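You operate a simulated robot arm through the tools that you are given. There is no shell and no other tool. Be economical: measure what you need, move in short steps, check, and stop when the job is done.

The job below is to be done with a simulated robot arm. You get a single attempt, and the scene is never put back.

JOB
Dose one portion of shallots and one of garlic into the tub under the hopper.
Fine: nothing spilt; the tub ends standing in the grey tray, the hopper's tray pushed in, its black knob at 0.
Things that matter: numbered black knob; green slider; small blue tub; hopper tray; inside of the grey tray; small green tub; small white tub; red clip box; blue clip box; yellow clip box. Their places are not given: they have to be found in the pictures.

The check looks at the end state, three seconds after you hand in, the way a careful person would. Anything else that was tipped, shoved, dropped, spilled or broken makes it a failure.

ROBOT AND FRAMES
A 7-joint arm with a two-finger parallel gripper, fixed in place. Base frame: the origin is at the foot of the arm, x ahead of it, y to its left, z up. Units: mm, degrees, N and s.
With the tool pointing down near the work surface it reaches from about 240 to 680 mm from the base axis. Its first joint turns from -66.0 to 66.0 degrees. Payload 2.4 kg.
Tool frame: the origin (TCP) lies between the finger pads and is the grasp point; the fingertips stand 30 mm ahead of it; z points along the fingers, y is the line along which they close. Largest opening 94 mm; finger width 28, thickness 10; the body of the gripper, 50 by 96 mm, starts 55 mm behind the TCP.
Orientation is that of the tool frame in the base frame, as a unit quaternion [x, y, z, w]. With the fingers straight down and closing along the base's y, the tool's x points along the base's -x, its y along +y and its z along -z.

CONTROLS
- The arm moves only by the tool arm_command. Its argument "series" is a list that holds one entry, the list of rows, each a list of 7 numbers: the turn, a rotation vector about the tool's x, y, z in degrees, then the shift along the tool's x, y, z in mm, then the closure in counts, from 0 (fully open) to 255 (shut). In form: [[[rx, ry, rz, tx, ty, tz, hand], ...]]. A call has 1 to 8 rows; each row is the pose to reach, as a shift and turn from the pose commanded when the call began, along the tool's axes at that moment. A row lasts 0.2 s, in which the tool goes at most 50 mm and 8.6 degrees; a call with a longer step from one row to the next is refused whole, and so is a gripper value outside its range. A pose out of reach is approached as far as the arm can. The call stops where the force on the tool passes 40 N (or 10 N more than at its start, if that is more) or the arm is blocked; 0.2 s more then pass. Each finger travels about 153 mm/s and halts on what it meets, pressing with about 29 N; the grip force reading is that of the motor and also rises with nothing between the fingers. The clock runs only during rows and for 0.2 s after the last one: add rows that repeat a pose to give the fingers time. It gives the time, the measured TCP pose, the force on the tool (base axes), the opening and the grip force at its end, in the units of the frame above (readings bear some noise).
- Cameras (640 x 400 px; columns grow to the right, rows downward): "scene" is fixed at [41.8, 477.5, 1444.9]; the picture's right is [-0.72, -0.69, 0.00], its down [-0.39, 0.41, -0.83] and it looks along [0.57, -0.60, -0.56] (base axes); focal length 275 px, centre (320, 200). "wrist" rides on the gripper at [-37, 0, -58] in the tool frame; the picture's right is [0.00, -1.00, 0.00], its down [0.97, 0.00, -0.24] and it looks along [0.24, 0.00, 0.97] (tool axes); focal length 218 px, centre (320, 200).
- grab_frame(camera): a new picture of that camera. It takes no simulated time.
- pixel_to_xyz(camera, pixels): there is no depth. For up to 12 entries [column, row, z] of the newest picture of that camera ("zoom" is the newest enlarged one), the place [x, y] in the base frame at which the ray of that pixel passes the height z, good to about 2 mm. It takes no simulated time.
- zoom(camera, box): a new picture of the part [left, top, right, bottom] of that camera's present view, enlarged. It takes no simulated time.
- hand_in(): hands the job in; it is judged then, once.

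Go step by step. Measure first, check grasps and placings, and put right what went wrong. The budget is 80 turns and 34 pictures, counting those below and the enlarged ones. Unless the task says otherwise, let go and move clear before handing in, and close with one line.

The tools are called after "Emit:" by a JSON object that holds its "method" and its "body". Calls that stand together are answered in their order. arm_command: Moves the arm, as the interface text tells. Its arguments: {"type":"object","properties":{"series":{"type":"array"}},"required":["series"]} The other tools are called the same way: grab_frame (camera) takes a picture; pixel_to_xyz (camera, pixels) gives the place at which the rays of pixels pass given heights; zoom (camera, box) takes an enlarged picture of a part of a camera's view; hand_in () hands the job in.

At the start:

```text
t: 0.0
tool_pos: [319.8, -7.5, 1279.9]
ee_rot: [0.0, 1.0, 0.0, 0.0]
contact_force: [0.4, -1.1, 0.5]
width: 94.2
gripper_force: 0.2
```

scene: 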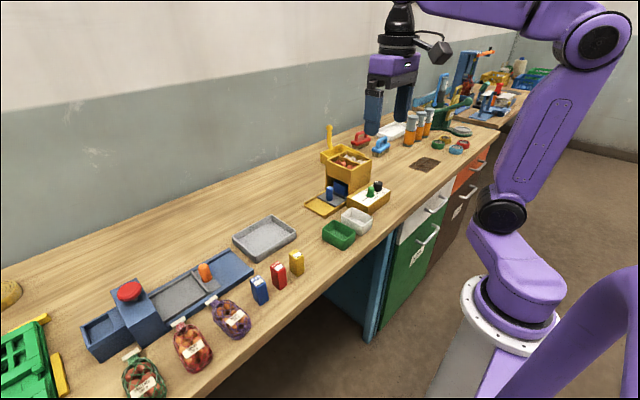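
wrist: 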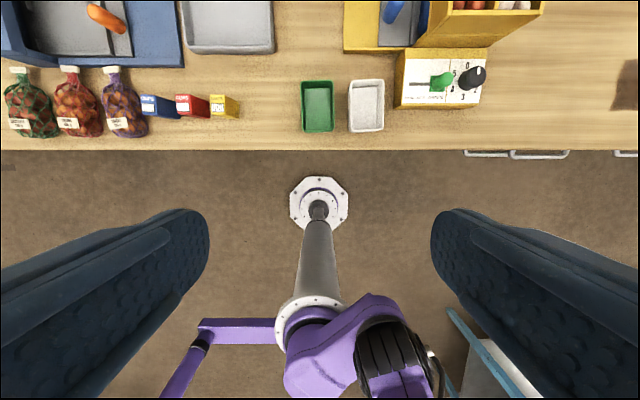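

The hopper stands around scene pixel (348,170), with a control box at (370,200) carrying a green slider and a black knob. I'll enlarge these areas first.

Emit:
{"method": "zoom", "body": {"camera": "scene", "box": [290, 115, 410, 225]}}

Emit:
{"method": "zoom", "body": {"camera": "wrist", "box": [340, 0, 560, 140]}}

Emit:
{"method": "zoom", "body": {"camera": "scene", "box": [80, 200, 320, 390]}}

```text
3.64 times, centred on (350, 170) of scene
```

zoom: 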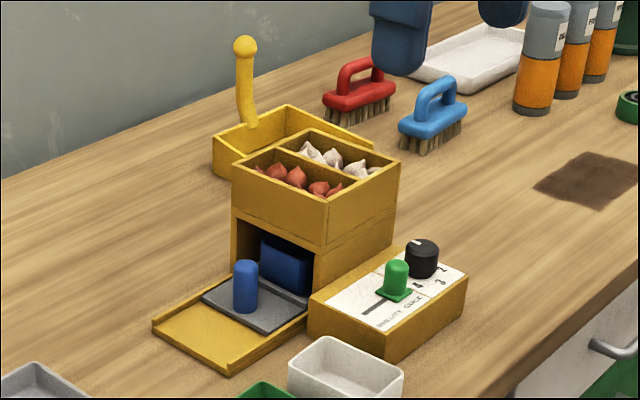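

```text
2.86 times, centred on (450, 70) of wrist
```

zoom: 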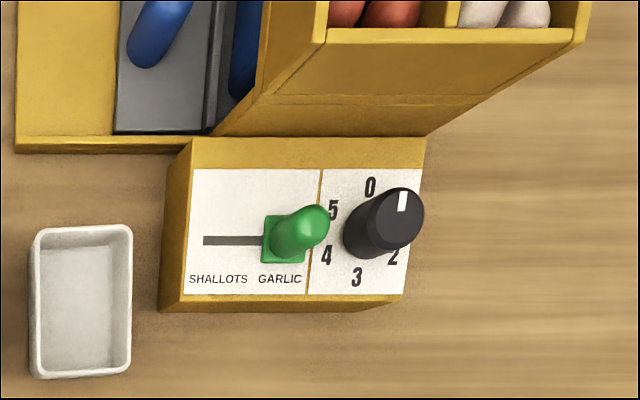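

```text
2.11 times, centred on (200, 295) of scene
```

zoom: 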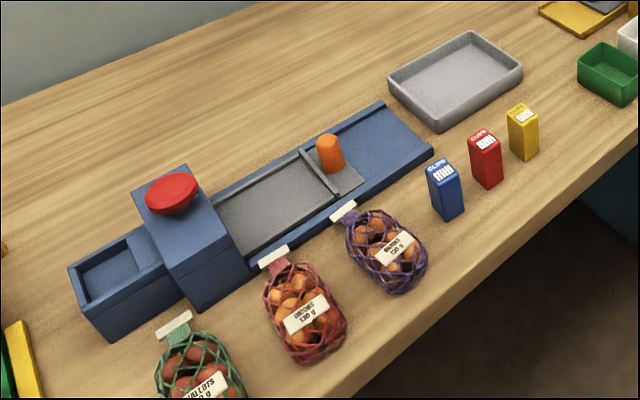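

I'll measure the knob, slider, tray handle, hopper, tub and grey tray at several heights in both cameras.

Emit:
{"method": "pixel_to_xyz", "body": {"camera": "scene", "pixels": [[377.5, 189.8, 920], [377.5, 189.8, 940], [378, 182, 940], [378, 182, 960], [371, 195.5, 920], [371, 187.5, 950], [367.9, 214.8, 880], [329.7, 188, 940], [329.7, 199, 900], [266, 218, 900], [297, 235, 900], [262, 262, 880]]}}

Emit:
{"method": "pixel_to_xyz", "body": {"camera": "wrist", "pixels": [[472, 79.8, 920], [472, 79.8, 940], [477, 74.5, 940], [477, 74.5, 960], [435, 83, 920], [442, 79, 950], [394, 107, 880], [388, 18, 900], [395, 3, 940], [184, 52, 900], [274, 52, 900], [480, 105, 920]]}}

```text
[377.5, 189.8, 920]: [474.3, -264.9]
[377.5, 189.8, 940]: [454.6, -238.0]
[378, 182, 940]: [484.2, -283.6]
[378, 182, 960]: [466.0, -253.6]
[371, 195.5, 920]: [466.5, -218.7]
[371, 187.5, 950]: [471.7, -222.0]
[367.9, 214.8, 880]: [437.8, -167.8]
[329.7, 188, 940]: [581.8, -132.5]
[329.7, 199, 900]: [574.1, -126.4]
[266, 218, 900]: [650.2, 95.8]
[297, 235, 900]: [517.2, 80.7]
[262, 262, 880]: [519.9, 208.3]
```

```text
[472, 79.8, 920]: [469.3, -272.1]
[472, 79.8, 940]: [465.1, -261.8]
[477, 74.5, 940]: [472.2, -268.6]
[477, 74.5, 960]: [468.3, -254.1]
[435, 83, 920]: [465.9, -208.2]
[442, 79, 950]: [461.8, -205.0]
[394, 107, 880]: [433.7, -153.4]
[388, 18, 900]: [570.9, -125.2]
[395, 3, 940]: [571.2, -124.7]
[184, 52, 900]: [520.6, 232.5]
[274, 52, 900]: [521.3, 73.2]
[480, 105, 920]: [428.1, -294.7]
```

The knob is near (467,-262), the slider near (466,-212) and the tray handle near (574,-127). I'll move above the area for a closer look.

Emit:
{"method": "arm_command", "body": {"series": [[[0, 0, 0, -25, -32, 20, 0], [0, 0, 0, -50, -64, 40, 0], [0, 0, 0, -75, -96, 60, 0], [0, 0, 0, -100, -128, 80, 0], [0, 0, 0, -125, -160, 100, 0], [0, 0, 0, -150, -192, 120, 0]]]}}

Emit:
{"method": "grab_frame", "body": {"camera": "wrist"}}

```text
t: 1.4
tool_pos: [469.5, -201.9, 1161.4]
ee_rot: [0.0, 1.0, -0.001, -0.001]
contact_force: [-0.2, 0.8, 0.1]
width: 94.2
gripper_force: 0.0
```

```text
28 pictures are left
```

wrist: 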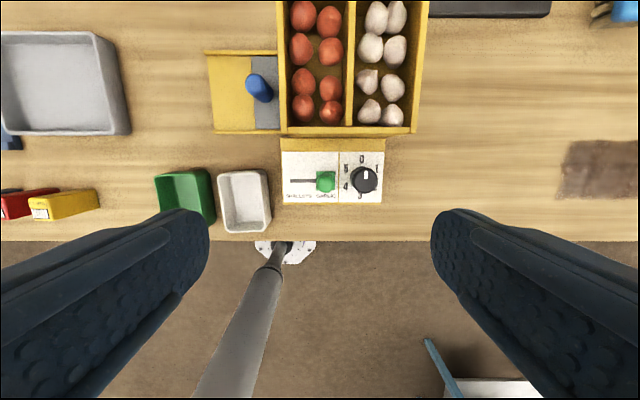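

The control panel is clear at (333,172). I'll enlarge it to read the knob and slider, and look at the scene view of the tray.

Emit:
{"method": "zoom", "body": {"camera": "wrist", "box": [200, 110, 400, 235]}}

Emit:
{"method": "pixel_to_xyz", "body": {"camera": "wrist", "pixels": [[363, 180, 920], [365, 178, 950], [326, 181, 920], [326, 181, 950], [290, 180, 920], [281, 205, 920], [384, 203, 920], [259, 88, 920], [259, 88, 940], [207, 132, 890], [280, 132, 890], [207, 52, 890]]}}

```text
3.20 times, centred on (300, 172) of wrist
```

zoom: 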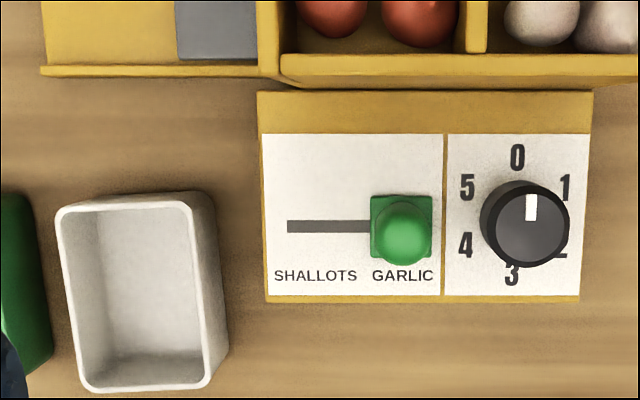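

```text
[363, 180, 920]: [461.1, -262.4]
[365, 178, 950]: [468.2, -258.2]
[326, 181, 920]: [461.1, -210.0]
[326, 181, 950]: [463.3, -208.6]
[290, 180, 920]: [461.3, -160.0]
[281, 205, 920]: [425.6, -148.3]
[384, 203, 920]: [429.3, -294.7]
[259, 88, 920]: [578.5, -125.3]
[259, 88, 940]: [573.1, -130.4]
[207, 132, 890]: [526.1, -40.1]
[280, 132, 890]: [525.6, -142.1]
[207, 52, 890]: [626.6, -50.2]
```

The knob reads 0, the slider is at GARLIC, and the knob centre is about (465,-259.5). Next I'll find the hopper's rim height so the gripper clears it, and enlarge the panel and tray from the scene camera.

Emit:
{"method": "zoom", "body": {"camera": "scene", "box": [300, 140, 400, 220]}}

Emit:
{"method": "pixel_to_xyz", "body": {"camera": "wrist", "pixels": [[283, 133, 980], [283, 133, 1000], [283, 133, 1020], [283, 133, 1040], [414, 133, 1000], [414, 133, 1020]]}}

Emit:
{"method": "pixel_to_xyz", "body": {"camera": "scene", "pixels": [[352.2, 168.6, 980], [352.2, 168.6, 1000], [352.2, 168.6, 1020], [352.2, 168.6, 1040]]}}

```text
5.00 times, centred on (350, 180) of scene
```

zoom: 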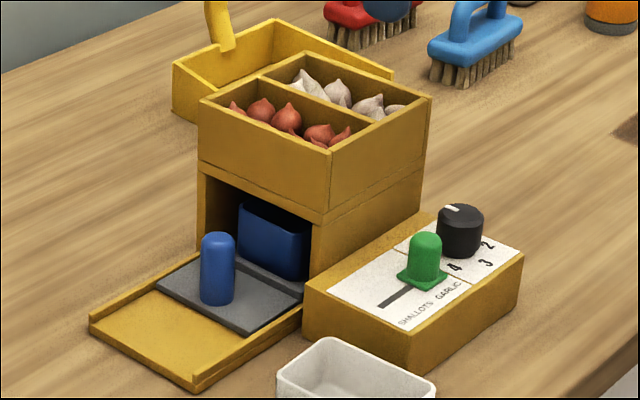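

```text
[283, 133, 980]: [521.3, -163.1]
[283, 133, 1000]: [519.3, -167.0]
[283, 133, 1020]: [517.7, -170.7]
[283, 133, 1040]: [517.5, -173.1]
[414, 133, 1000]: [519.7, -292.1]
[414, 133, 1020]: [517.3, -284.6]
```

```text
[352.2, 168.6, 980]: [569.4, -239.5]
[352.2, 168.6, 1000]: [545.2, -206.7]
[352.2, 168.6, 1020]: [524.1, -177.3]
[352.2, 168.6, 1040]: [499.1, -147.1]
```

The hopper rim is at about z 1022 with its front face at x≈518, and the knob top is at about 956. I'll go above the knob, pre-turned by -30°, with the fingers part-closed.

Emit:
{"method": "arm_command", "body": {"series": [[[0, 0, -7.5, 1, -15, 30, 60], [0, 0, -15, 2, -30, 60, 100], [0, 0, -22.5, 3, -45, 90, 135], [0, 0, -30, 4.5, -58, 120, 140], [0, 0, -30, 4.5, -58, 140, 140], [0, 0, -30, 4.5, -58, 140, 140]]]}}

Emit:
{"method": "grab_frame", "body": {"camera": "wrist"}}

```text
t: 2.8
tool_pos: [464.9, -258.3, 1019.9]
ee_rot: [-0.259, 0.966, 0.0, 0.0]
contact_force: [0.0, -0.3, 0.5]
width: 42.1
gripper_force: 0.0
```

```text
25 pictures are left
```

wrist: 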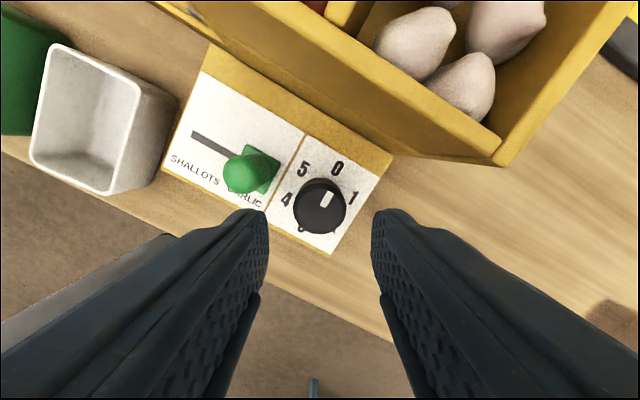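

The knob top (322,206) sits centred between the fingers. I'll check its coordinates.

Emit:
{"method": "pixel_to_xyz", "body": {"camera": "wrist", "pixels": [[321, 206, 956], [321, 202, 945], [320, 198, 922], [252, 172, 955], [258, 168, 922], [495, 160, 1022], [200, 140, 922]]}}

```text
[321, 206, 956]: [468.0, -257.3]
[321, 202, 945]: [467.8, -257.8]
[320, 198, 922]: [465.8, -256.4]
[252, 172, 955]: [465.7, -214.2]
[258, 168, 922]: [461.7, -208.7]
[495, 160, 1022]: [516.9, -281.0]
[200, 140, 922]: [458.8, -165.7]
```

The knob is at about (466.5,-257.8). I'll descend and grip its upper part.

Emit:
{"method": "arm_command", "body": {"series": [[[0, 0, 0, -1.3, 0, 26, 140], [0, 0, 0, -1.3, 0, 52, 140], [0, 0, 0, -1.3, 0, 53, 140], [0, 0, 0, -1.3, 0, 53, 200], [0, 0, 0, -1.3, 0, 53, 230], [0, 0, 0, -1.3, 0, 53, 230]]]}}

```text
t: 4.2
tool_pos: [465.8, -256.4, 968.0]
ee_rot: [-0.258, 0.966, -0.001, 0.0]
contact_force: [-1.6, 0.7, -1.3]
width: 31.3
gripper_force: 45.4
```

The knob is gripped at 31 mm width. I'll turn it 60° clockwise, to 1.

Emit:
{"method": "arm_command", "body": {"series": [[[0, 0, 8, 0, 0, 0, 230], [0, 0, 16, 0, 0, 0, 230], [0, 0, 24, 0, 0, 0, 230], [0, 0, 32, 0, 0, 0, 230], [0, 0, 40, 0, 0, 0, 230], [0, 0, 48, 0, 0, 0, 230], [0, 0, 56, 0, 0, 0, 230], [0, 0, 60, 0, 0, 0, 230]]]}}

Emit:
{"method": "zoom", "body": {"camera": "scene", "box": [300, 140, 400, 220]}}

Emit:
{"method": "grab_frame", "body": {"camera": "wrist"}}

```text
t: 6.0
tool_pos: [466.9, -256.5, 967.4]
ee_rot: [0.261, 0.965, 0.001, -0.001]
contact_force: [-11.8, -4.3, -6.3]
width: 31.3
gripper_force: 45.0
```

```text
5.00 times, centred on (350, 180) of scene
```

zoom: 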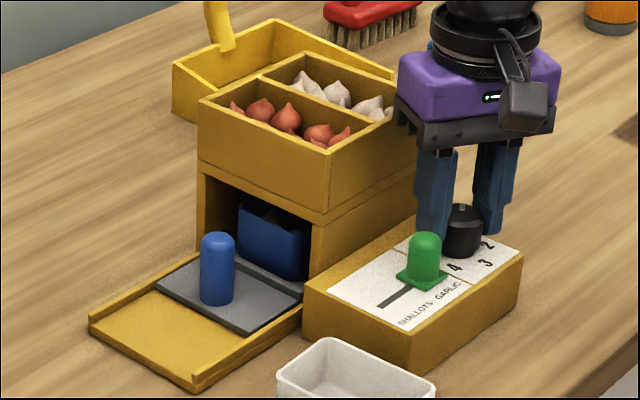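

```text
23 pictures are left
```

wrist: 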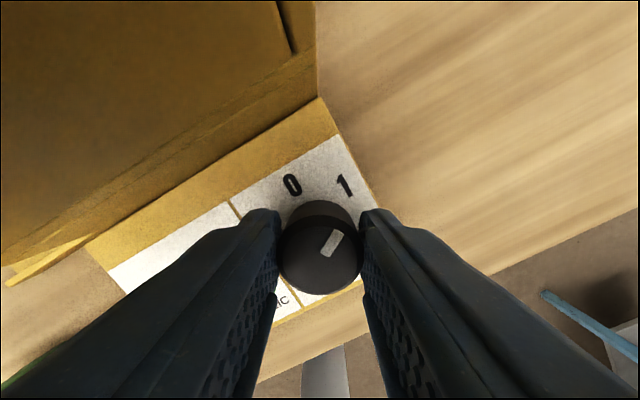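

The mark points to 1, and something pale shows in the blue tub near scene zoom (270,215). I'll enlarge it.

Emit:
{"method": "zoom", "body": {"camera": "scene", "box": [325, 165, 375, 205]}}

```text
10.00 times, centred on (350, 185) of scene
```

zoom: 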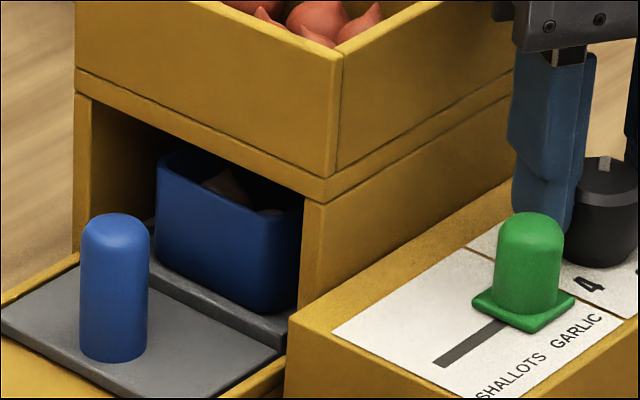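

A garlic portion now shows in the tub, where it was empty before. I'll turn the knob back to 0 the way it came.

Emit:
{"method": "arm_command", "body": {"series": [[[0, 0, -8, 0, 0, 0, 230], [0, 0, -16, 0, 0, 0, 230], [0, 0, -24, 0, 0, 0, 230], [0, 0, -32, 0, 0, 0, 230], [0, 0, -40, 0, 0, 0, 230], [0, 0, -48, 0, 0, 0, 230], [0, 0, -56, 0, 0, 0, 230], [0, 0, -60, 0, 0, 0, 230]]]}}

Emit:
{"method": "arm_command", "body": {"series": [[[0, 0, 0, 0, 0, 0, 140], [0, 0, 0, 0, 0, 0, 140], [0, 0, 0, 0, 0, -30, 140], [0, 0, 0, 0, 0, -60, 140], [0, 0, 0, 0, 0, -60, 140]]]}}

Emit:
{"method": "grab_frame", "body": {"camera": "wrist"}}

Emit:
{"method": "zoom", "body": {"camera": "scene", "box": [325, 165, 375, 205]}}

```text
t: 7.8
tool_pos: [466.1, -256.0, 968.8]
ee_rot: [-0.261, 0.965, 0.002, -0.002]
contact_force: [-15.4, 7.7, -11.7]
width: 31.1
gripper_force: 45.4
```

```text
t: 9.0
tool_pos: [468.7, -256.9, 1030.4]
ee_rot: [-0.259, 0.966, 0.0, 0.001]
contact_force: [-0.3, 0.8, -0.2]
width: 42.4
gripper_force: 0.1
```

```text
21 pictures are left
```

wrist: 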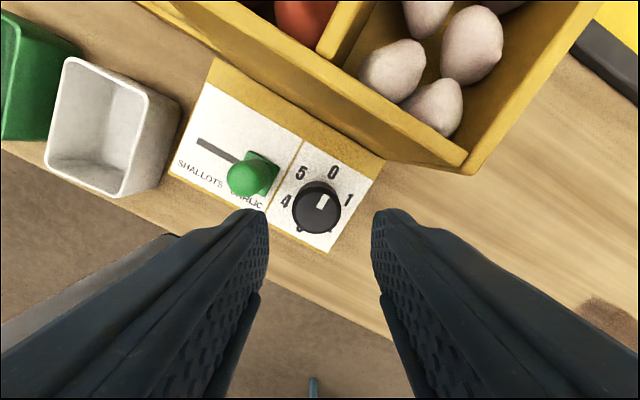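

```text
10.00 times, centred on (350, 185) of scene
```

zoom: 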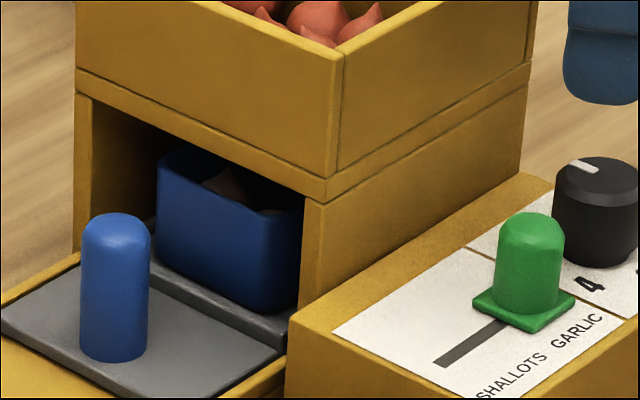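

The knob is back at 0. For the slider I'll turn the fingers to close along x, which keeps them clear of the knob, and move over it at about (464,-211.5).

Emit:
{"method": "arm_command", "body": {"series": [[[0, 0, -7.5, -2.6, 5.1, 0, 140], [0, 0, -15, -5.2, 10.3, 0, 140], [0, 0, -22.5, -7.8, 15.4, 0, 140], [0, 0, -30, -10.4, 20.5, 0, 140], [0, 0, -37.5, -13, 25.7, 0, 140], [0, 0, -45, -15.6, 30.8, 5, 140], [0, 0, -52.5, -18.2, 36, 10, 140], [0, 0, -60, -20.8, 41.1, 15, 140]]]}}

Emit:
{"method": "grab_frame", "body": {"camera": "wrist"}}

```text
t: 10.8
tool_pos: [465.3, -211.4, 1014.1]
ee_rot: [0.708, -0.706, -0.001, 0.0]
contact_force: [-0.3, 0.1, -0.1]
width: 42.4
gripper_force: 0.1
```

```text
19 pictures are left
```

wrist: 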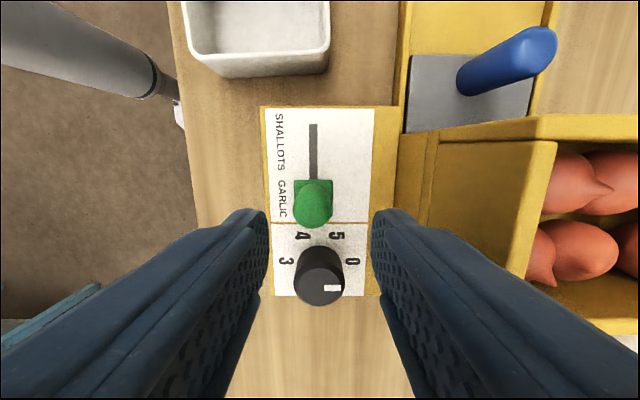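

The slider is between the fingers at (313,204), with the slot running up to (313,124). I'll compute the travel.

Emit:
{"method": "pixel_to_xyz", "body": {"camera": "wrist", "pixels": [[313, 206, 955], [313, 203, 945], [313, 190, 924], [313, 124, 922], [280, 115, 922], [280, 170, 922], [280, 180, 922], [280, 216, 922], [318, 195, 922]]}}

```text
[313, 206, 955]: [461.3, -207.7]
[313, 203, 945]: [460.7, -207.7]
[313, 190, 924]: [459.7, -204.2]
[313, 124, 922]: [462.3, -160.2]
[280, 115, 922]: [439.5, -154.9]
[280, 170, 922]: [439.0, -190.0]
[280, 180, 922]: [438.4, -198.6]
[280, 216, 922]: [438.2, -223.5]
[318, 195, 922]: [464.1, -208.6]
```

Slider centre is about (461,-208). I'll descend and grip it.

Emit:
{"method": "arm_command", "body": {"series": [[[0, 0, 0, -3, 3.5, 23, 140], [0, 0, 0, -3, 3.5, 46, 140], [0, 0, 0, -3, 3.5, 48, 140], [0, 0, 0, -3, 3.5, 48, 220], [0, 0, 0, -3, 3.5, 48, 220], [0, 0, 0, -3, 3.5, 48, 220]]]}}

Emit:
{"method": "arm_command", "body": {"series": [[[0, 0, 0, -10, 0, 0, 220], [0, 0, 0, -20, 0, 0, 220], [0, 0, 0, -30, 0, 0, 220], [0, 0, 0, -36, 0, 0, 220], [0, 0, 0, -41, 0, 0, 220], [0, 0, 0, -44, 0, 0, 220]]]}}

Emit:
{"method": "grab_frame", "body": {"camera": "wrist"}}

```text
t: 12.2
tool_pos: [461.7, -208.5, 963.2]
ee_rot: [-0.707, 0.707, 0.001, -0.001]
contact_force: [-9.3, 1.2, 2.0]
width: 21.0
gripper_force: 44.7
```

```text
t: 13.6
tool_pos: [462.2, -167.7, 965.2]
ee_rot: [-0.707, 0.708, 0.0, 0.0]
contact_force: [-5.6, -10.9, -12.8]
width: 20.9
gripper_force: 45.4
```

```text
18 pictures are left
```

wrist: 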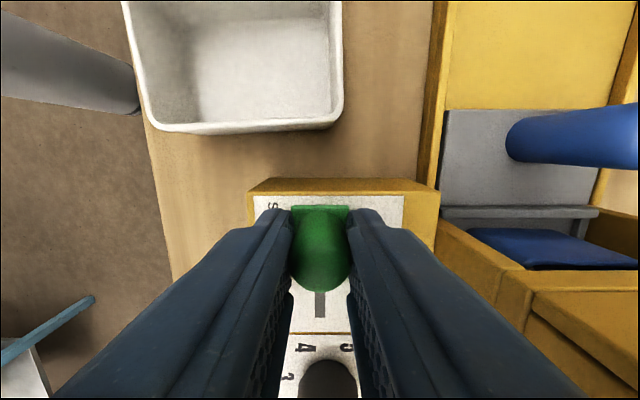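

The slider is now at y≈-168. I'll pull a little further to see whether it is at its stop.

Emit:
{"method": "arm_command", "body": {"series": [[[0, 0, 0, -3, 0, 0, 220], [0, 0, 0, -6, 0, 0, 220], [0, 0, 0, -6, 0, 0, 220]]]}}

```text
t: 14.4
tool_pos: [460.3, -165.3, 965.2]
ee_rot: [-0.706, 0.709, -0.002, 0.0]
contact_force: [-0.1, -34.2, -13.7]
width: 21.2
gripper_force: 45.3
```

The force rose to 34 N, so the slider is at its SHALLOTS stop. I'll release, lift, and return over the knob.

Emit:
{"method": "arm_command", "body": {"series": [[[0, 0, 0, 4, 0, 0, 220], [0, 0, 0, 4, 0, 0, 140], [0, 0, 0, 4, 0, 0, 140], [0, 0, 0, 4, 0, -30, 140], [0, 0, 0, 4, 0, -60, 140], [0, 0, 0, 4, 0, -60, 140]]]}}

Emit:
{"method": "arm_command", "body": {"series": [[[0, 0, 7.5, 12, -1, 0, 140], [0, 0, 15, 24, -1.5, 0, 140], [0, 0, 22.5, 36, -2, 0, 140], [0, 0, 30, 48, -3, 0, 140], [0, 0, 37.5, 60, -4, 0, 140], [0, 0, 45, 72, -4, 0, 140], [0, 0, 52.5, 84, -5, 0, 140], [0, 0, 60, 95, -5, 5, 140]]]}}

Emit:
{"method": "grab_frame", "body": {"camera": "wrist"}}

```text
t: 15.8
tool_pos: [461.0, -161.7, 1025.6]
ee_rot: [-0.707, 0.707, -0.001, 0.0]
contact_force: [0.0, 0.5, 1.2]
width: 42.4
gripper_force: 0.1
```

```text
t: 17.6
tool_pos: [466.6, -256.4, 1019.9]
ee_rot: [-0.259, 0.966, 0.0, 0.0]
contact_force: [0.8, -0.4, -0.2]
width: 42.7
gripper_force: 0.0
```

```text
17 pictures are left
```

wrist: 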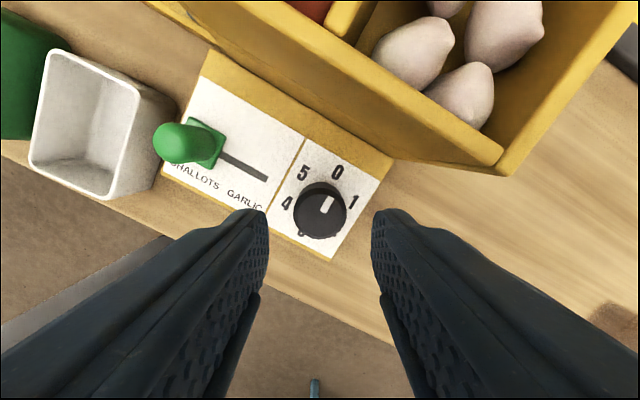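

The slider is at SHALLOTS and the knob at 0, centred between the fingers. I'll descend, grip and turn the knob to 1.

Emit:
{"method": "arm_command", "body": {"series": [[[0, 0, 0, 0, 0, 26, 140], [0, 0, 0, 0, 0, 50, 140], [0, 0, 0, 0, 0, 52, 140], [0, 0, 0, 0, 0, 52, 230], [0, 0, 0, 0, 0, 52, 230], [0, 0, 0, 0, 0, 52, 230]]]}}

Emit:
{"method": "arm_command", "body": {"series": [[[0, 0, 8, 0, 0, 0, 230], [0, 0, 16, 0, 0, 0, 230], [0, 0, 24, 0, 0, 0, 230], [0, 0, 32, 0, 0, 0, 230], [0, 0, 40, 0, 0, 0, 230], [0, 0, 48, 0, 0, 0, 230], [0, 0, 56, 0, 0, 0, 230], [0, 0, 60, 0, 0, 0, 230]]]}}

Emit:
{"method": "zoom", "body": {"camera": "scene", "box": [325, 165, 375, 205]}}

```text
t: 19.0
tool_pos: [468.0, -255.9, 965.4]
ee_rot: [-0.259, 0.966, 0.001, 0.0]
contact_force: [-4.1, 4.3, -0.4]
width: 31.4
gripper_force: 45.1
```

```text
t: 20.8
tool_pos: [466.5, -257.9, 966.0]
ee_rot: [0.259, 0.966, 0.0, 0.0]
contact_force: [10.2, -2.5, -31.3]
width: 31.6
gripper_force: 45.5
```

```text
10.00 times, centred on (350, 185) of scene
```

zoom: 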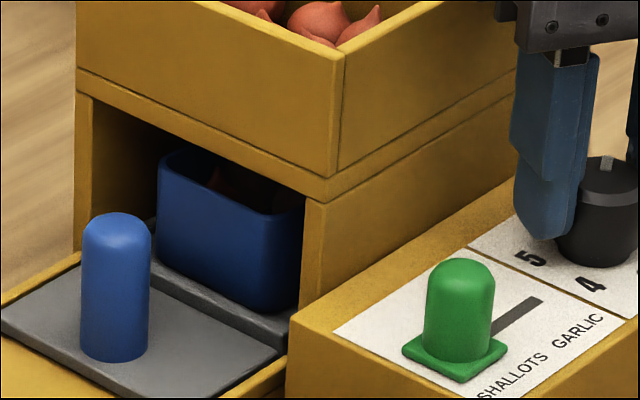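

A reddish item now shows in the tub, so the shallots have dropped. I'll turn the knob back to 0 and release.

Emit:
{"method": "arm_command", "body": {"series": [[[0, 0, -8, 0, 0, 0, 230], [0, 0, -16, 0, 0, 0, 230], [0, 0, -24, 0, 0, 0, 230], [0, 0, -32, 0, 0, 0, 230], [0, 0, -40, 0, 0, 0, 230], [0, 0, -48, 0, 0, 0, 230], [0, 0, -56, 0, 0, 0, 230], [0, 0, -60, 0, 0, 0, 230]]]}}

Emit:
{"method": "arm_command", "body": {"series": [[[0, 0, 0, 0, 0, 0, 140], [0, 0, 0, 0, 0, 0, 140], [0, 0, 0, 0, 0, -40, 140], [0, 0, 0, 0, 0, -80, 140], [0, 0, 0, 0, 0, -120, 140], [0, 0, 0, 0, 0, -120, 140]]]}}

Emit:
{"method": "grab_frame", "body": {"camera": "wrist"}}

```text
t: 22.6
tool_pos: [466.2, -256.4, 967.8]
ee_rot: [-0.26, 0.966, 0.0, -0.001]
contact_force: [4.1, 5.0, -8.3]
width: 31.4
gripper_force: 45.1
```

```text
t: 24.0
tool_pos: [466.4, -257.7, 1087.7]
ee_rot: [-0.259, 0.966, 0.0, 0.0]
contact_force: [-0.9, 0.4, 0.3]
width: 42.3
gripper_force: 0.1
```

```text
15 pictures are left
```

wrist: 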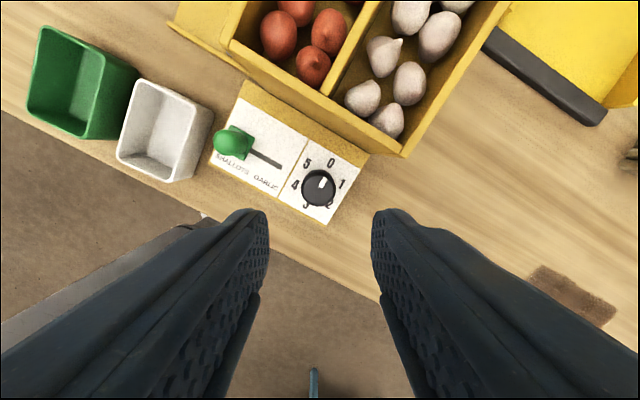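

The knob is at 0. I'll move over the blue tray handle near (574,-127) with the fingers closing along x, staying above the hopper.

Emit:
{"method": "arm_command", "body": {"series": [[[0, 0, -7.5, -20, 7.4, -20, 140], [0, 0, -15, -40, 14.7, -30, 120], [0, 0, -22.5, -60, 22, -30, 100], [0, 0, -30, -80, 29.5, -30, 100], [0, 0, -37.5, -100, 36.8, -30, 100], [0, 0, -45, -120, 44, -30, 100], [0, 0, -52.5, -140, 51.5, -30, 100], [0, 0, -60, -159.4, 58.9, -20, 100]]]}}

Emit:
{"method": "grab_frame", "body": {"camera": "wrist"}}

```text
t: 25.8
tool_pos: [578.1, -126.8, 1106.7]
ee_rot: [0.708, -0.706, 0.0, 0.0]
contact_force: [-0.6, -0.1, -0.1]
width: 57.1
gripper_force: 0.1
```

```text
14 pictures are left
```

wrist: 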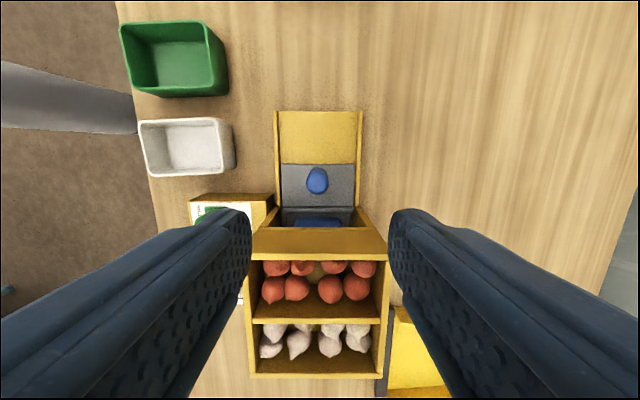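

Emit:
{"method": "pixel_to_xyz", "body": {"camera": "wrist", "pixels": [[317, 180, 940], [317, 178, 925], [317, 177, 900], [283, 164, 893], [355, 164, 893], [277, 111, 890], [277, 111, 900], [253, 250, 1022], [387, 250, 1022]]}}

Emit:
{"method": "pixel_to_xyz", "body": {"camera": "scene", "pixels": [[336.5, 188, 940], [336.5, 188, 950], [336.6, 199.5, 892], [336.6, 199.5, 900]]}}

```text
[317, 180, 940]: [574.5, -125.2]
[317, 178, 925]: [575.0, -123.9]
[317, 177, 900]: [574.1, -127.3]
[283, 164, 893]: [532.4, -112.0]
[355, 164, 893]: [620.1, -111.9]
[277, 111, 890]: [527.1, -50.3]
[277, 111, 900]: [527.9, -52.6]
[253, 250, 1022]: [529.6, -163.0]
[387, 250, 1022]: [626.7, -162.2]
```

```text
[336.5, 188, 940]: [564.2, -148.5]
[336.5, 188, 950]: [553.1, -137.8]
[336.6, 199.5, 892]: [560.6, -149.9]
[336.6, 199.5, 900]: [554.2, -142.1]
```

The handle is at (574.5,-126) with its top at z≈946. I'll descend and grip it.

Emit:
{"method": "arm_command", "body": {"series": [[[0, 0, 0, 0, 3.5, 40, 100], [0, 0, 0, 0, 3.5, 80, 100], [0, 0, 0, 0, 3.5, 120, 100], [0, 0, 0, 0, 3.5, 155, 100], [0, 0, 0, 0, 3.5, 161, 130], [0, 0, 0, 0, 3.5, 161, 230], [0, 0, 0, 0, 3.5, 161, 230], [0, 0, 0, 0, 3.5, 161, 230]]]}}

Emit:
{"method": "arm_command", "body": {"series": [[[0, 0, 0, -5, 0, 0, 230], [0, 0, 0, -12, 0, 0, 230], [0, 0, 0, -20, 0, 0, 230], [0, 0, 0, -28, 0, 0, 230], [0, 0, 0, -36, 0, 0, 230], [0, 0, 0, -44, 0, 0, 230], [0, 0, 0, -52, 0, 0, 230], [0, 0, 0, -58, 0, 0, 230]]]}}

Emit:
{"method": "zoom", "body": {"camera": "scene", "box": [290, 150, 390, 230]}}

```text
t: 27.6
tool_pos: [575.0, -127.7, 946.1]
ee_rot: [-0.707, 0.708, -0.001, 0.001]
contact_force: [19.6, -1.4, -9.1]
width: 23.4
gripper_force: 44.9
```

```text
t: 28.5
tool_pos: [575.6, -106.4, 947.3]
ee_rot: [0.708, -0.706, 0.003, -0.004]
contact_force: [10.4, 0.7, -6.7]
width: 23.4
gripper_force: 44.9
stopped in row 4: the force on the tool passed its limit (the readings are from after the stop); the commanded pose is now the measured one
```

```text
5.00 times, centred on (340, 190) of scene
```

zoom: 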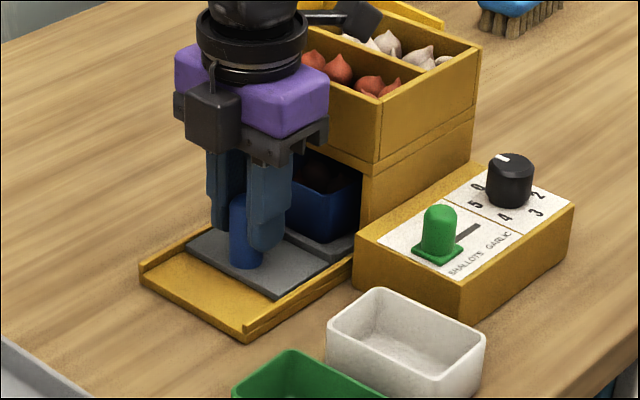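

The tray moved out 21 mm before friction tripped the force limit. I'll carry on in slower steps.

Emit:
{"method": "arm_command", "body": {"series": [[[0, 0, 0, -3, 0, 0, 230], [0, 0, 0, -6, 0, 0, 230], [0, 0, 0, -10, 0, 0, 230], [0, 0, 0, -14, 0, 0, 230], [0, 0, 0, -18, 0, 0, 230], [0, 0, 0, -22, 0, 0, 230], [0, 0, 0, -26, 0, 0, 230], [0, 0, 0, -30, 0, 0, 230]]]}}

```text
t: 29.6
tool_pos: [574.4, -91.2, 946.3]
ee_rot: [0.707, -0.707, 0.006, -0.004]
contact_force: [11.8, -0.2, -8.9]
width: 23.5
gripper_force: 44.9
stopped in row 5: the force on the tool passed its limit (the readings are from after the stop); the commanded pose is now the measured one
```

It moved another 15 mm. There is some sideways preload, so I'll continue with a small shift in +x.

Emit:
{"method": "arm_command", "body": {"series": [[[0, 0, 0, -2, -1.5, 0, 230], [0, 0, 0, -5, -1.5, 0, 230], [0, 0, 0, -8, -1.5, 0, 230], [0, 0, 0, -11, -1.5, 0, 230], [0, 0, 0, -14, -1.5, 0, 230], [0, 0, 0, -17, -1.5, 0, 230], [0, 0, 0, -20, -1.5, 0, 230], [0, 0, 0, -23, -1.5, 0, 230]]]}}

```text
t: 31.4
tool_pos: [575.3, -67.5, 946.7]
ee_rot: [0.708, -0.707, 0.004, -0.003]
contact_force: [5.6, -0.3, -12.5]
width: 23.2
gripper_force: 45.0
```

Emit:
{"method": "arm_command", "body": {"series": [[[0, 0, 0, -2, 0, 0, 230], [0, 0, 0, -5, 0, 0, 230], [0, 0, 0, -8, 0, 0, 230], [0, 0, 0, -11, 0, 0, 230], [0, 0, 0, -14, 0, 0, 230], [0, 0, 0, -17, 0, 0, 230], [0, 0, 0, -20, 0, 0, 230]]]}}

Emit:
{"method": "zoom", "body": {"camera": "scene", "box": [290, 150, 390, 230]}}

```text
t: 33.0
tool_pos: [574.5, -47.9, 945.7]
ee_rot: [0.707, -0.707, 0.003, -0.003]
contact_force: [-3.2, -1.0, -5.7]
width: 23.5
gripper_force: 45.2
```

```text
5.00 times, centred on (340, 190) of scene
```

zoom: 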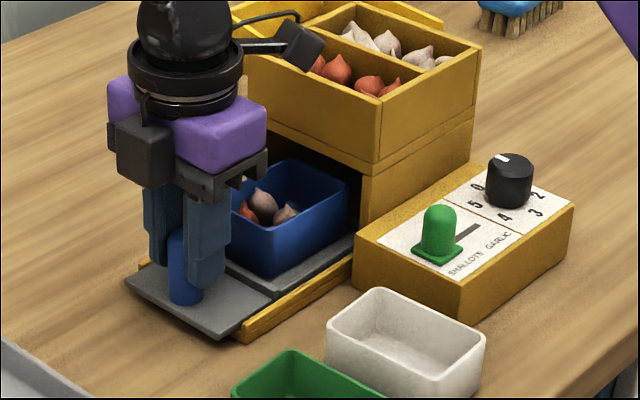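

The tub is nearly clear of the hopper. I'll release the handle, lift and look from above.

Emit:
{"method": "arm_command", "body": {"series": [[[0, 0, 0, 0, 0, 0, 130], [0, 0, 0, 0, 0, 0, 100], [0, 0, 0, 0, 0, -40, 100], [0, 0, 0, 0, 0, -80, 80], [0, 0, 0, 0, 0, -120, 60], [0, 0, 0, 0, 0, -165, 0], [0, 0, 0, 0, 0, -165, 0]]]}}

Emit:
{"method": "grab_frame", "body": {"camera": "wrist"}}

```text
t: 34.6
tool_pos: [572.3, -45.7, 1114.5]
ee_rot: [-0.707, 0.707, -0.005, 0.003]
contact_force: [0.1, 0.4, -0.6]
width: 93.8
gripper_force: 0.2
```

```text
11 pictures are left
```

wrist: 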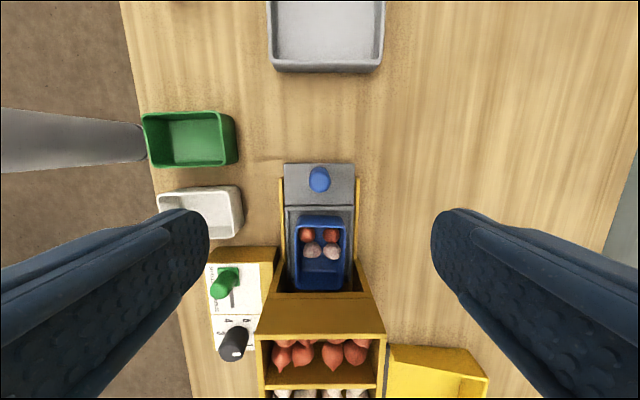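

The tub is clear, with two shallots and two garlics inside; its rim spans (295,216)-(346,290). I'll measure it, the hopper face and the grey tray.

Emit:
{"method": "pixel_to_xyz", "body": {"camera": "wrist", "pixels": [[295, 216, 945], [346, 216, 945], [295, 288, 945], [347, 288, 945], [295, 216, 960], [347, 288, 960], [276, 291, 1022], [373, 291, 1022], [320, 180, 942], [283, 63, 890], [373, 63, 890], [320, 216, 905]]}}

Emit:
{"method": "pixel_to_xyz", "body": {"camera": "scene", "pixels": [[321.8, 199.2, 945], [321.8, 199.2, 955], [321.8, 199.2, 965], [329.5, 205, 892], [329.5, 205, 900], [345.6, 187, 950], [232, 237, 895], [269, 216, 895], [296, 233, 895], [257, 262, 895]]}}

```text
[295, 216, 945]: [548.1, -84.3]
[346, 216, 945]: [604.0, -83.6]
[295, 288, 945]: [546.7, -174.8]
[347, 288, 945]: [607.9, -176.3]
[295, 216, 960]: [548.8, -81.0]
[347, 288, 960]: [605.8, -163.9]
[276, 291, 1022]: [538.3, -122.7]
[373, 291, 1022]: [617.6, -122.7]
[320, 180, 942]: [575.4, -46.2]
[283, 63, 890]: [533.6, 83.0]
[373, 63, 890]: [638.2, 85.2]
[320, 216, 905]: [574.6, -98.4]
```

```text
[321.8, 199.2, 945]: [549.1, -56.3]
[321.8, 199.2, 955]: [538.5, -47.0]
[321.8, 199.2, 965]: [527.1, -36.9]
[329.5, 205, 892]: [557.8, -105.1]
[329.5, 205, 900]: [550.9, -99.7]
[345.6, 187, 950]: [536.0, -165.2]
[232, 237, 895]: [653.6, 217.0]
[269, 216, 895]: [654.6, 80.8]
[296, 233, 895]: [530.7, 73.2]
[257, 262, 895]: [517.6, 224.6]
```

The tub spans y about -84 to -175, about 10 mm still under the hopper face at about -165. I'll re-grip the handle at (575,-46) and pull a bit more.

Emit:
{"method": "arm_command", "body": {"series": [[[0, 0, 0, 0, 0, 40, 60], [0, 0, 0, 0, 0, 80, 100], [0, 0, 0, 0, 0, 120, 100], [0, 0, 0, 0, 0, 160, 100], [0, 0, 0, 0, 0, 166, 130], [0, 0, 0, 0, 0, 166, 230], [0, 0, 0, 0, 0, 166, 230], [0, 0, 0, 0, 0, 166, 230]]]}}

Emit:
{"method": "arm_command", "body": {"series": [[[0, 0, 0, -2, 0, 0, 230], [0, 0, 0, -5, 0, 0, 230], [0, 0, 0, -8, 0, 0, 230], [0, 0, 0, -11, 0, 0, 230], [0, 0, 0, -14, 0, 0, 230], [0, 0, 0, -17, 0, 0, 230], [0, 0, 0, -20, 0, 0, 230]]]}}

```text
t: 36.4
tool_pos: [575.6, -46.3, 944.6]
ee_rot: [0.708, -0.706, 0.003, -0.002]
contact_force: [-11.1, 0.2, 2.9]
width: 23.3
gripper_force: 45.0
```

```text
t: 38.0
tool_pos: [574.2, -26.1, 945.2]
ee_rot: [-0.707, 0.707, -0.003, 0.001]
contact_force: [-6.6, -1.3, -23.3]
width: 23.5
gripper_force: 44.7
```

The tray moved 20 mm further, but the -23 N downward reading needs a look for sagging.

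Emit:
{"method": "zoom", "body": {"camera": "scene", "box": [290, 150, 390, 230]}}

```text
5.00 times, centred on (340, 190) of scene
```

zoom: 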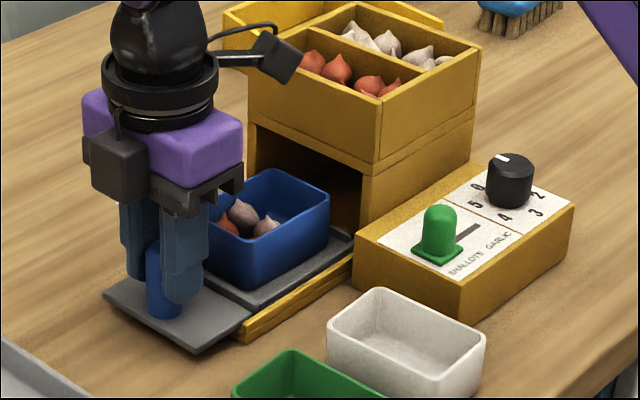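

The tub is now clear of the hopper and the tray is level. I'll release the handle, lift, and move over the tub centre near (576,-109).

Emit:
{"method": "arm_command", "body": {"series": [[[0, 0, 0, 0, 0, 0, 130], [0, 0, 0, 0, 0, 0, 100], [0, 0, 0, 0, 0, -45, 60], [0, 0, 0, 0, 0, -90, 52], [0, 0, 0, 30, 0, -110, 52], [0, 0, 0, 60, 0, -110, 52], [0, 0, 0, 83, 0, -110, 52], [0, 0, 0, 83, 0, -110, 52]]]}}

Emit:
{"method": "grab_frame", "body": {"camera": "wrist"}}

```text
t: 39.8
tool_pos: [575.0, -109.8, 1055.0]
ee_rot: [-0.707, 0.707, -0.005, 0.004]
contact_force: [-1.1, 0.1, -0.5]
width: 74.6
gripper_force: 0.1
```

```text
9 pictures are left
```

wrist: 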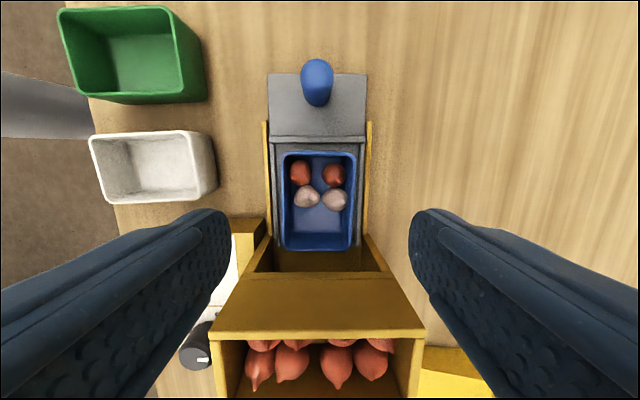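

Emit:
{"method": "pixel_to_xyz", "body": {"camera": "wrist", "pixels": [[283, 153, 942], [355, 153, 942], [281, 250, 942], [356, 250, 942], [265, 123, 897], [371, 123, 897], [215, 335, 1022], [248, 275, 890], [320, 75, 946]]}}

```text
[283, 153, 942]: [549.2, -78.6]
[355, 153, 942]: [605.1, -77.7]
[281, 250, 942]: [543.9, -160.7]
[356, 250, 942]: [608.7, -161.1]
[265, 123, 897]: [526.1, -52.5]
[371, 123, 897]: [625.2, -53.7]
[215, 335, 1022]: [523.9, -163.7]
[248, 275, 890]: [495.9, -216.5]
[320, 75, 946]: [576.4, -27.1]
```

The tub's rim spans x 548-606 and y about -78 to -161. I'll centre at about y -116, descend and grip it across x.

Emit:
{"method": "arm_command", "body": {"series": [[[0, 0, 0, 6, -1.5, 40, 52], [0, 0, 0, 6, -1.5, 80, 52], [0, 0, 0, 6, -1.5, 110, 52], [0, 0, 0, 6, -1.5, 117, 52], [0, 0, 0, 6, -1.5, 117, 110], [0, 0, 0, 6, -1.5, 117, 180], [0, 0, 0, 6, -1.5, 117, 180]]]}}

```text
t: 41.4
tool_pos: [577.9, -115.8, 936.8]
ee_rot: [-0.707, 0.707, -0.005, 0.003]
contact_force: [-0.1, -0.2, 1.0]
width: 64.0
gripper_force: 29.1
```

The grip closed on the tub at 64 mm. I'll lift slowly.

Emit:
{"method": "arm_command", "body": {"series": [[[0, 0, 0, 0, 0, -5, 200], [0, 0, 0, 0, 0, -15, 200], [0, 0, 0, 0, 0, -30, 200], [0, 0, 0, 0, 0, -45, 200], [0, 0, 0, 0, 0, -60, 200], [0, 0, 0, 0, 0, -75, 200], [0, 0, 0, 0, 0, -85, 200], [0, 0, 0, 0, 0, -90, 200]]]}}

Emit:
{"method": "grab_frame", "body": {"camera": "scene"}}

```text
t: 43.2
tool_pos: [575.9, -115.9, 1030.3]
ee_rot: [0.707, -0.707, 0.005, -0.004]
contact_force: [0.1, 0.8, -2.0]
width: 64.1
gripper_force: 29.4
```

```text
8 pictures are left
```

scene: 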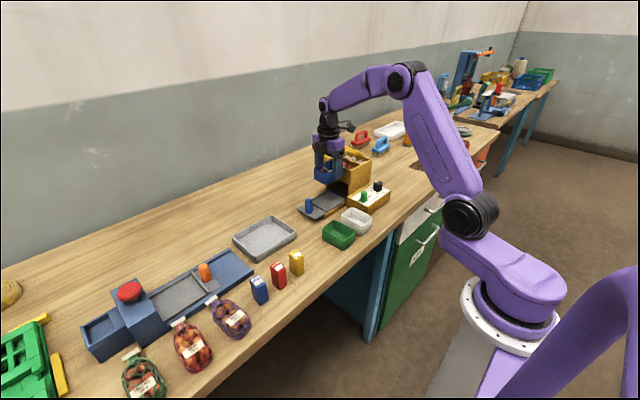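

The tub is held level. The grey tray spans about x 525-650 and y 75-222, so I'll carry the tub over its centre, near (583,148).

Emit:
{"method": "arm_command", "body": {"series": [[[0, 0, 0, -12, 0, 0, 200], [0, 0, 0, -36, 0, 0, 200], [0, 0, 0, -66, -1, 0, 200], [0, 0, 0, -96, -2, 0, 200], [0, 0, 0, -126, -3, 0, 200], [0, 0, 0, -152, -4, 0, 200], [0, 0, 0, -172, -5, 0, 200], [0, 0, 0, -182, -6, 0, 200]]]}}

Emit:
{"method": "arm_command", "body": {"series": [[[0, 0, 0, -10, 0, 0, 200], [0, 0, 0, -30, 0, 0, 200], [0, 0, 0, -55, 0, 0, 200], [0, 0, 0, -72, 0, 0, 200], [0, 0, 0, -82, 0, 0, 200], [0, 0, 0, -82, 0, 20, 200], [0, 0, 0, -82, 0, 35, 200]]]}}

Emit:
{"method": "zoom", "body": {"camera": "scene", "box": [220, 160, 340, 270]}}

```text
t: 45.0
tool_pos: [580.4, 66.0, 1027.5]
ee_rot: [0.707, -0.707, 0.005, -0.005]
contact_force: [-0.6, -0.3, -0.7]
width: 63.7
gripper_force: 29.0
```

```text
t: 46.6
tool_pos: [581.2, 146.1, 993.2]
ee_rot: [-0.707, 0.707, -0.005, 0.003]
contact_force: [0.5, 0.9, -1.2]
width: 63.7
gripper_force: 29.3
```

```text
3.64 times, centred on (280, 215) of scene
```

zoom: 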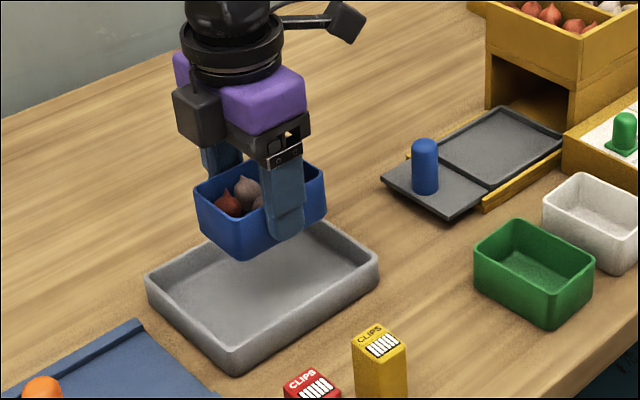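

The tub hangs over the grey tray. I'll lower it gently until it touches.

Emit:
{"method": "arm_command", "body": {"series": [[[0, 0, 0, 0, -2, 20, 200], [0, 0, 0, 0, -4, 40, 200], [0, 0, 0, 0, -4, 54, 200], [0, 0, 0, 0, -4, 58, 200], [0, 0, 0, 0, -4, 61, 200], [0, 0, 0, 0, -4, 63, 200], [0, 0, 0, 0, -4, 64.5, 200], [0, 0, 0, 0, -4, 66, 200]]]}}

```text
t: 48.4
tool_pos: [587.4, 147.1, 929.3]
ee_rot: [-0.707, 0.707, -0.006, 0.004]
contact_force: [0.1, 0.1, -1.1]
width: 64.1
gripper_force: 28.8
```

Emit:
{"method": "arm_command", "body": {"series": [[[0, 0, 0, 0, 0, 1.5, 200], [0, 0, 0, 0, 0, 3, 200], [0, 0, 0, 0, 0, 4, 200], [0, 0, 0, 0, 0, 5, 200]]]}}

Emit:
{"method": "zoom", "body": {"camera": "scene", "box": [220, 190, 310, 270]}}

```text
t: 49.4
tool_pos: [588.3, 147.5, 924.0]
ee_rot: [-0.707, 0.707, -0.007, 0.006]
contact_force: [-0.6, -2.5, 24.4]
width: 64.0
gripper_force: 29.0
```

```text
5.00 times, centred on (265, 230) of scene
```

zoom: 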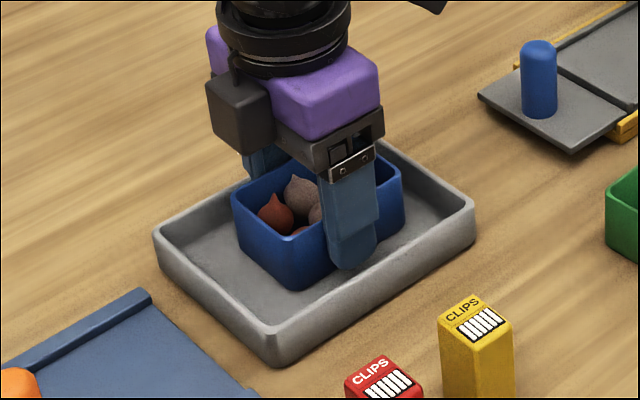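

The 24 N upward force shows the tub standing on the tray floor. I'll release and rise.

Emit:
{"method": "arm_command", "body": {"series": [[[0, 0, 0, 0, 0, -1, 200], [0, 0, 0, 0, 0, -1, 120], [0, 0, 0, 0, 0, -1, 60], [0, 0, 0, 0, 0, -1, 60], [0, 0, 0, 0, 0, -30, 60], [0, 0, 0, 0, 0, -75, 60], [0, 0, 0, 0, 0, -125, 80], [0, 0, 0, 0, 0, -125, 100]]]}}

Emit:
{"method": "grab_frame", "body": {"camera": "wrist"}}

```text
t: 51.2
tool_pos: [586.1, 148.4, 1048.4]
ee_rot: [-0.707, 0.707, -0.004, 0.003]
contact_force: [0.6, 0.9, 0.2]
width: 56.8
gripper_force: 0.0
```

```text
5 pictures are left
```

wrist: 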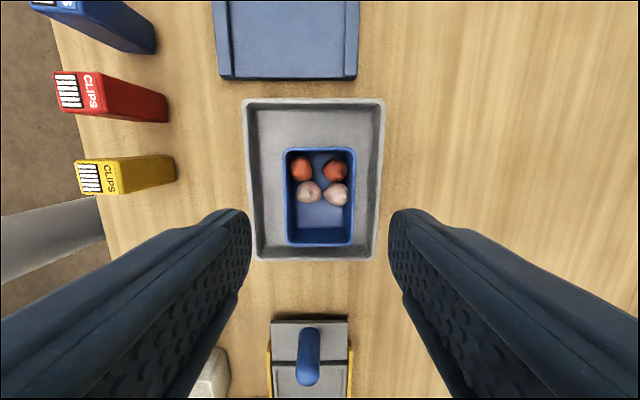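

The tub stands in the grey tray with all four pieces. Now I'll return to the handle at (575.5,-27), grip it, and push the tray in.

Emit:
{"method": "arm_command", "body": {"series": [[[0, 0, 0, 30, 2, 0, 100], [0, 0, 0, 70, 5, 0, 100], [0, 0, 0, 110, 8, 0, 100], [0, 0, 0, 150, 10, 0, 100], [0, 0, 0, 175, 10.5, 0, 100], [0, 0, 0, 175, 10.5, 0, 100]]]}}

Emit:
{"method": "arm_command", "body": {"series": [[[0, 0, 0, 0, 0, 40, 100], [0, 0, 0, 0, 0, 80, 100], [0, 0, 0, 0, 0, 102, 100], [0, 0, 0, 0, 0, 102, 160], [0, 0, 0, 0, 0, 102, 230], [0, 0, 0, 0, 0, 102, 230], [0, 0, 0, 0, 0, 102, 230]]]}}

```text
t: 52.6
tool_pos: [575.7, -24.6, 1051.3]
ee_rot: [0.707, -0.707, 0.006, -0.005]
contact_force: [-0.4, 0.3, -0.4]
width: 57.2
gripper_force: 0.0
```

```text
t: 54.2
tool_pos: [575.2, -27.1, 945.2]
ee_rot: [-0.707, 0.707, -0.001, 0.0]
contact_force: [-26.1, -1.3, 1.5]
width: 23.1
gripper_force: 45.6
```

The handle is gripped, with a -26 N side preload. I'll relieve that by about 2 mm toward -x and push in slowly.

Emit:
{"method": "arm_command", "body": {"series": [[[0, 0, 0, 0, 2, 0, 230], [0, 0, 0, 4, 2, 0, 230], [0, 0, 0, 8, 2, 0, 230], [0, 0, 0, 12, 2, 0, 230], [0, 0, 0, 16, 2, 0, 230], [0, 0, 0, 20, 2, 0, 230], [0, 0, 0, 24, 2, 0, 230], [0, 0, 0, 28, 2, 0, 230]]]}}

Emit:
{"method": "arm_command", "body": {"series": [[[0, 0, 0, 4, 0, 0, 230], [0, 0, 0, 8, 0, 0, 230], [0, 0, 0, 12, 0, 0, 230], [0, 0, 0, 16, 0, 0, 230], [0, 0, 0, 20, 0, 0, 230], [0, 0, 0, 24, 0, 0, 230], [0, 0, 0, 28, 0, 0, 230], [0, 0, 0, 32, 0, 0, 230]]]}}

```text
t: 56.0
tool_pos: [575.2, -56.0, 946.0]
ee_rot: [-0.707, 0.707, -0.004, 0.003]
contact_force: [1.8, -0.2, -15.1]
width: 23.3
gripper_force: 44.8
```

```text
t: 57.8
tool_pos: [575.9, -89.1, 945.5]
ee_rot: [-0.707, 0.707, -0.005, 0.004]
contact_force: [6.9, 1.2, -17.4]
width: 23.2
gripper_force: 44.8
```

Emit:
{"method": "arm_command", "body": {"series": [[[0, 0, 0, 5, 0, 0, 230], [0, 0, 0, 10, 0, 0, 230], [0, 0, 0, 15, 0, 0, 230], [0, 0, 0, 20, 0, 0, 230], [0, 0, 0, 25, 0, 0, 230], [0, 0, 0, 30, 0, 0, 230], [0, 0, 0, 35, 0, 0, 230], [0, 0, 0, 39, 0, 0, 230]]]}}

Emit:
{"method": "arm_command", "body": {"series": [[[0, 0, 0, 2, 0, 0, 230], [0, 0, 0, 4, 0, 0, 230], [0, 0, 0, 6, 0, 0, 230], [0, 0, 0, 8, 0, 0, 230]]]}}

```text
t: 59.6
tool_pos: [575.1, -127.4, 945.4]
ee_rot: [-0.707, 0.708, -0.005, 0.004]
contact_force: [-0.1, 0.8, -18.3]
width: 23.3
gripper_force: 45.1
```

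```text
t: 60.6
tool_pos: [576.0, -129.5, 946.9]
ee_rot: [0.71, -0.705, 0.001, -0.003]
contact_force: [-8.9, 31.4, -9.8]
width: 23.0
gripper_force: 45.1
```

The +31 N reaction at y≈-129 shows the tray at its inner stop. I'll release, lift clear and check.

Emit:
{"method": "arm_command", "body": {"series": [[[0, 0, 0, -4, 0, 0, 230], [0, 0, 0, -4, 0, 0, 130], [0, 0, 0, -4, 0, 0, 100], [0, 0, 0, -4, 0, -40, 100], [0, 0, 0, -4, 0, -85, 100], [0, 0, 0, -4, 0, -130, 100], [0, 0, 0, -30, 0, -170, 100], [0, 0, 0, -60, 0, -200, 100]]]}}

Emit:
{"method": "grab_frame", "body": {"camera": "wrist"}}

Emit:
{"method": "zoom", "body": {"camera": "scene", "box": [220, 140, 400, 270]}}

```text
t: 62.4
tool_pos: [571.4, -77.1, 1142.7]
ee_rot: [0.708, -0.706, 0.005, -0.005]
contact_force: [1.0, -0.1, 0.2]
width: 57.1
gripper_force: 0.1
```

```text
4 pictures are left
```

wrist: 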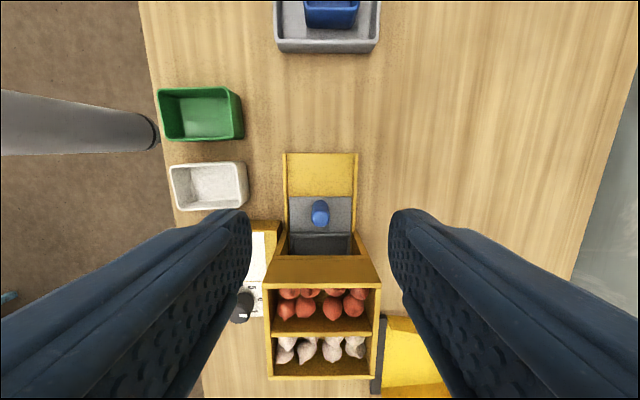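

```text
3.08 times, centred on (310, 205) of scene
```

zoom: 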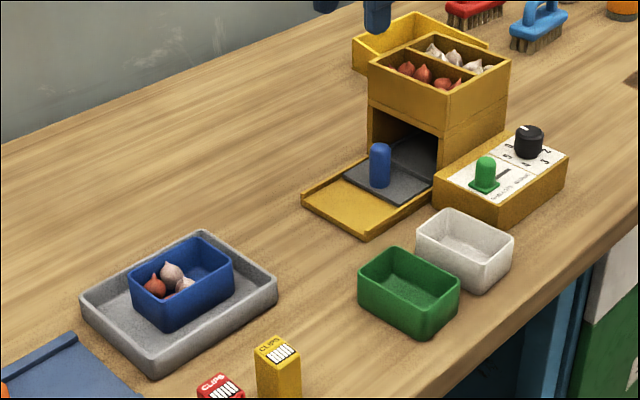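

The tub stands in the grey tray with two shallots and two garlics, the hopper tray is at its stop, the knob mark is at 0, and nothing else has moved. The arm is clear, so I'm handing in.

Emit:
{"method": "hand_in", "body": {}}

```text
The job is handed in.
```

I've dosed one portion of shallots and one of garlic into the blue tub, which now stands in the grey tray. The hopper tray is pushed in, the knob is at 0, and I saw no spills; the job is handed in.
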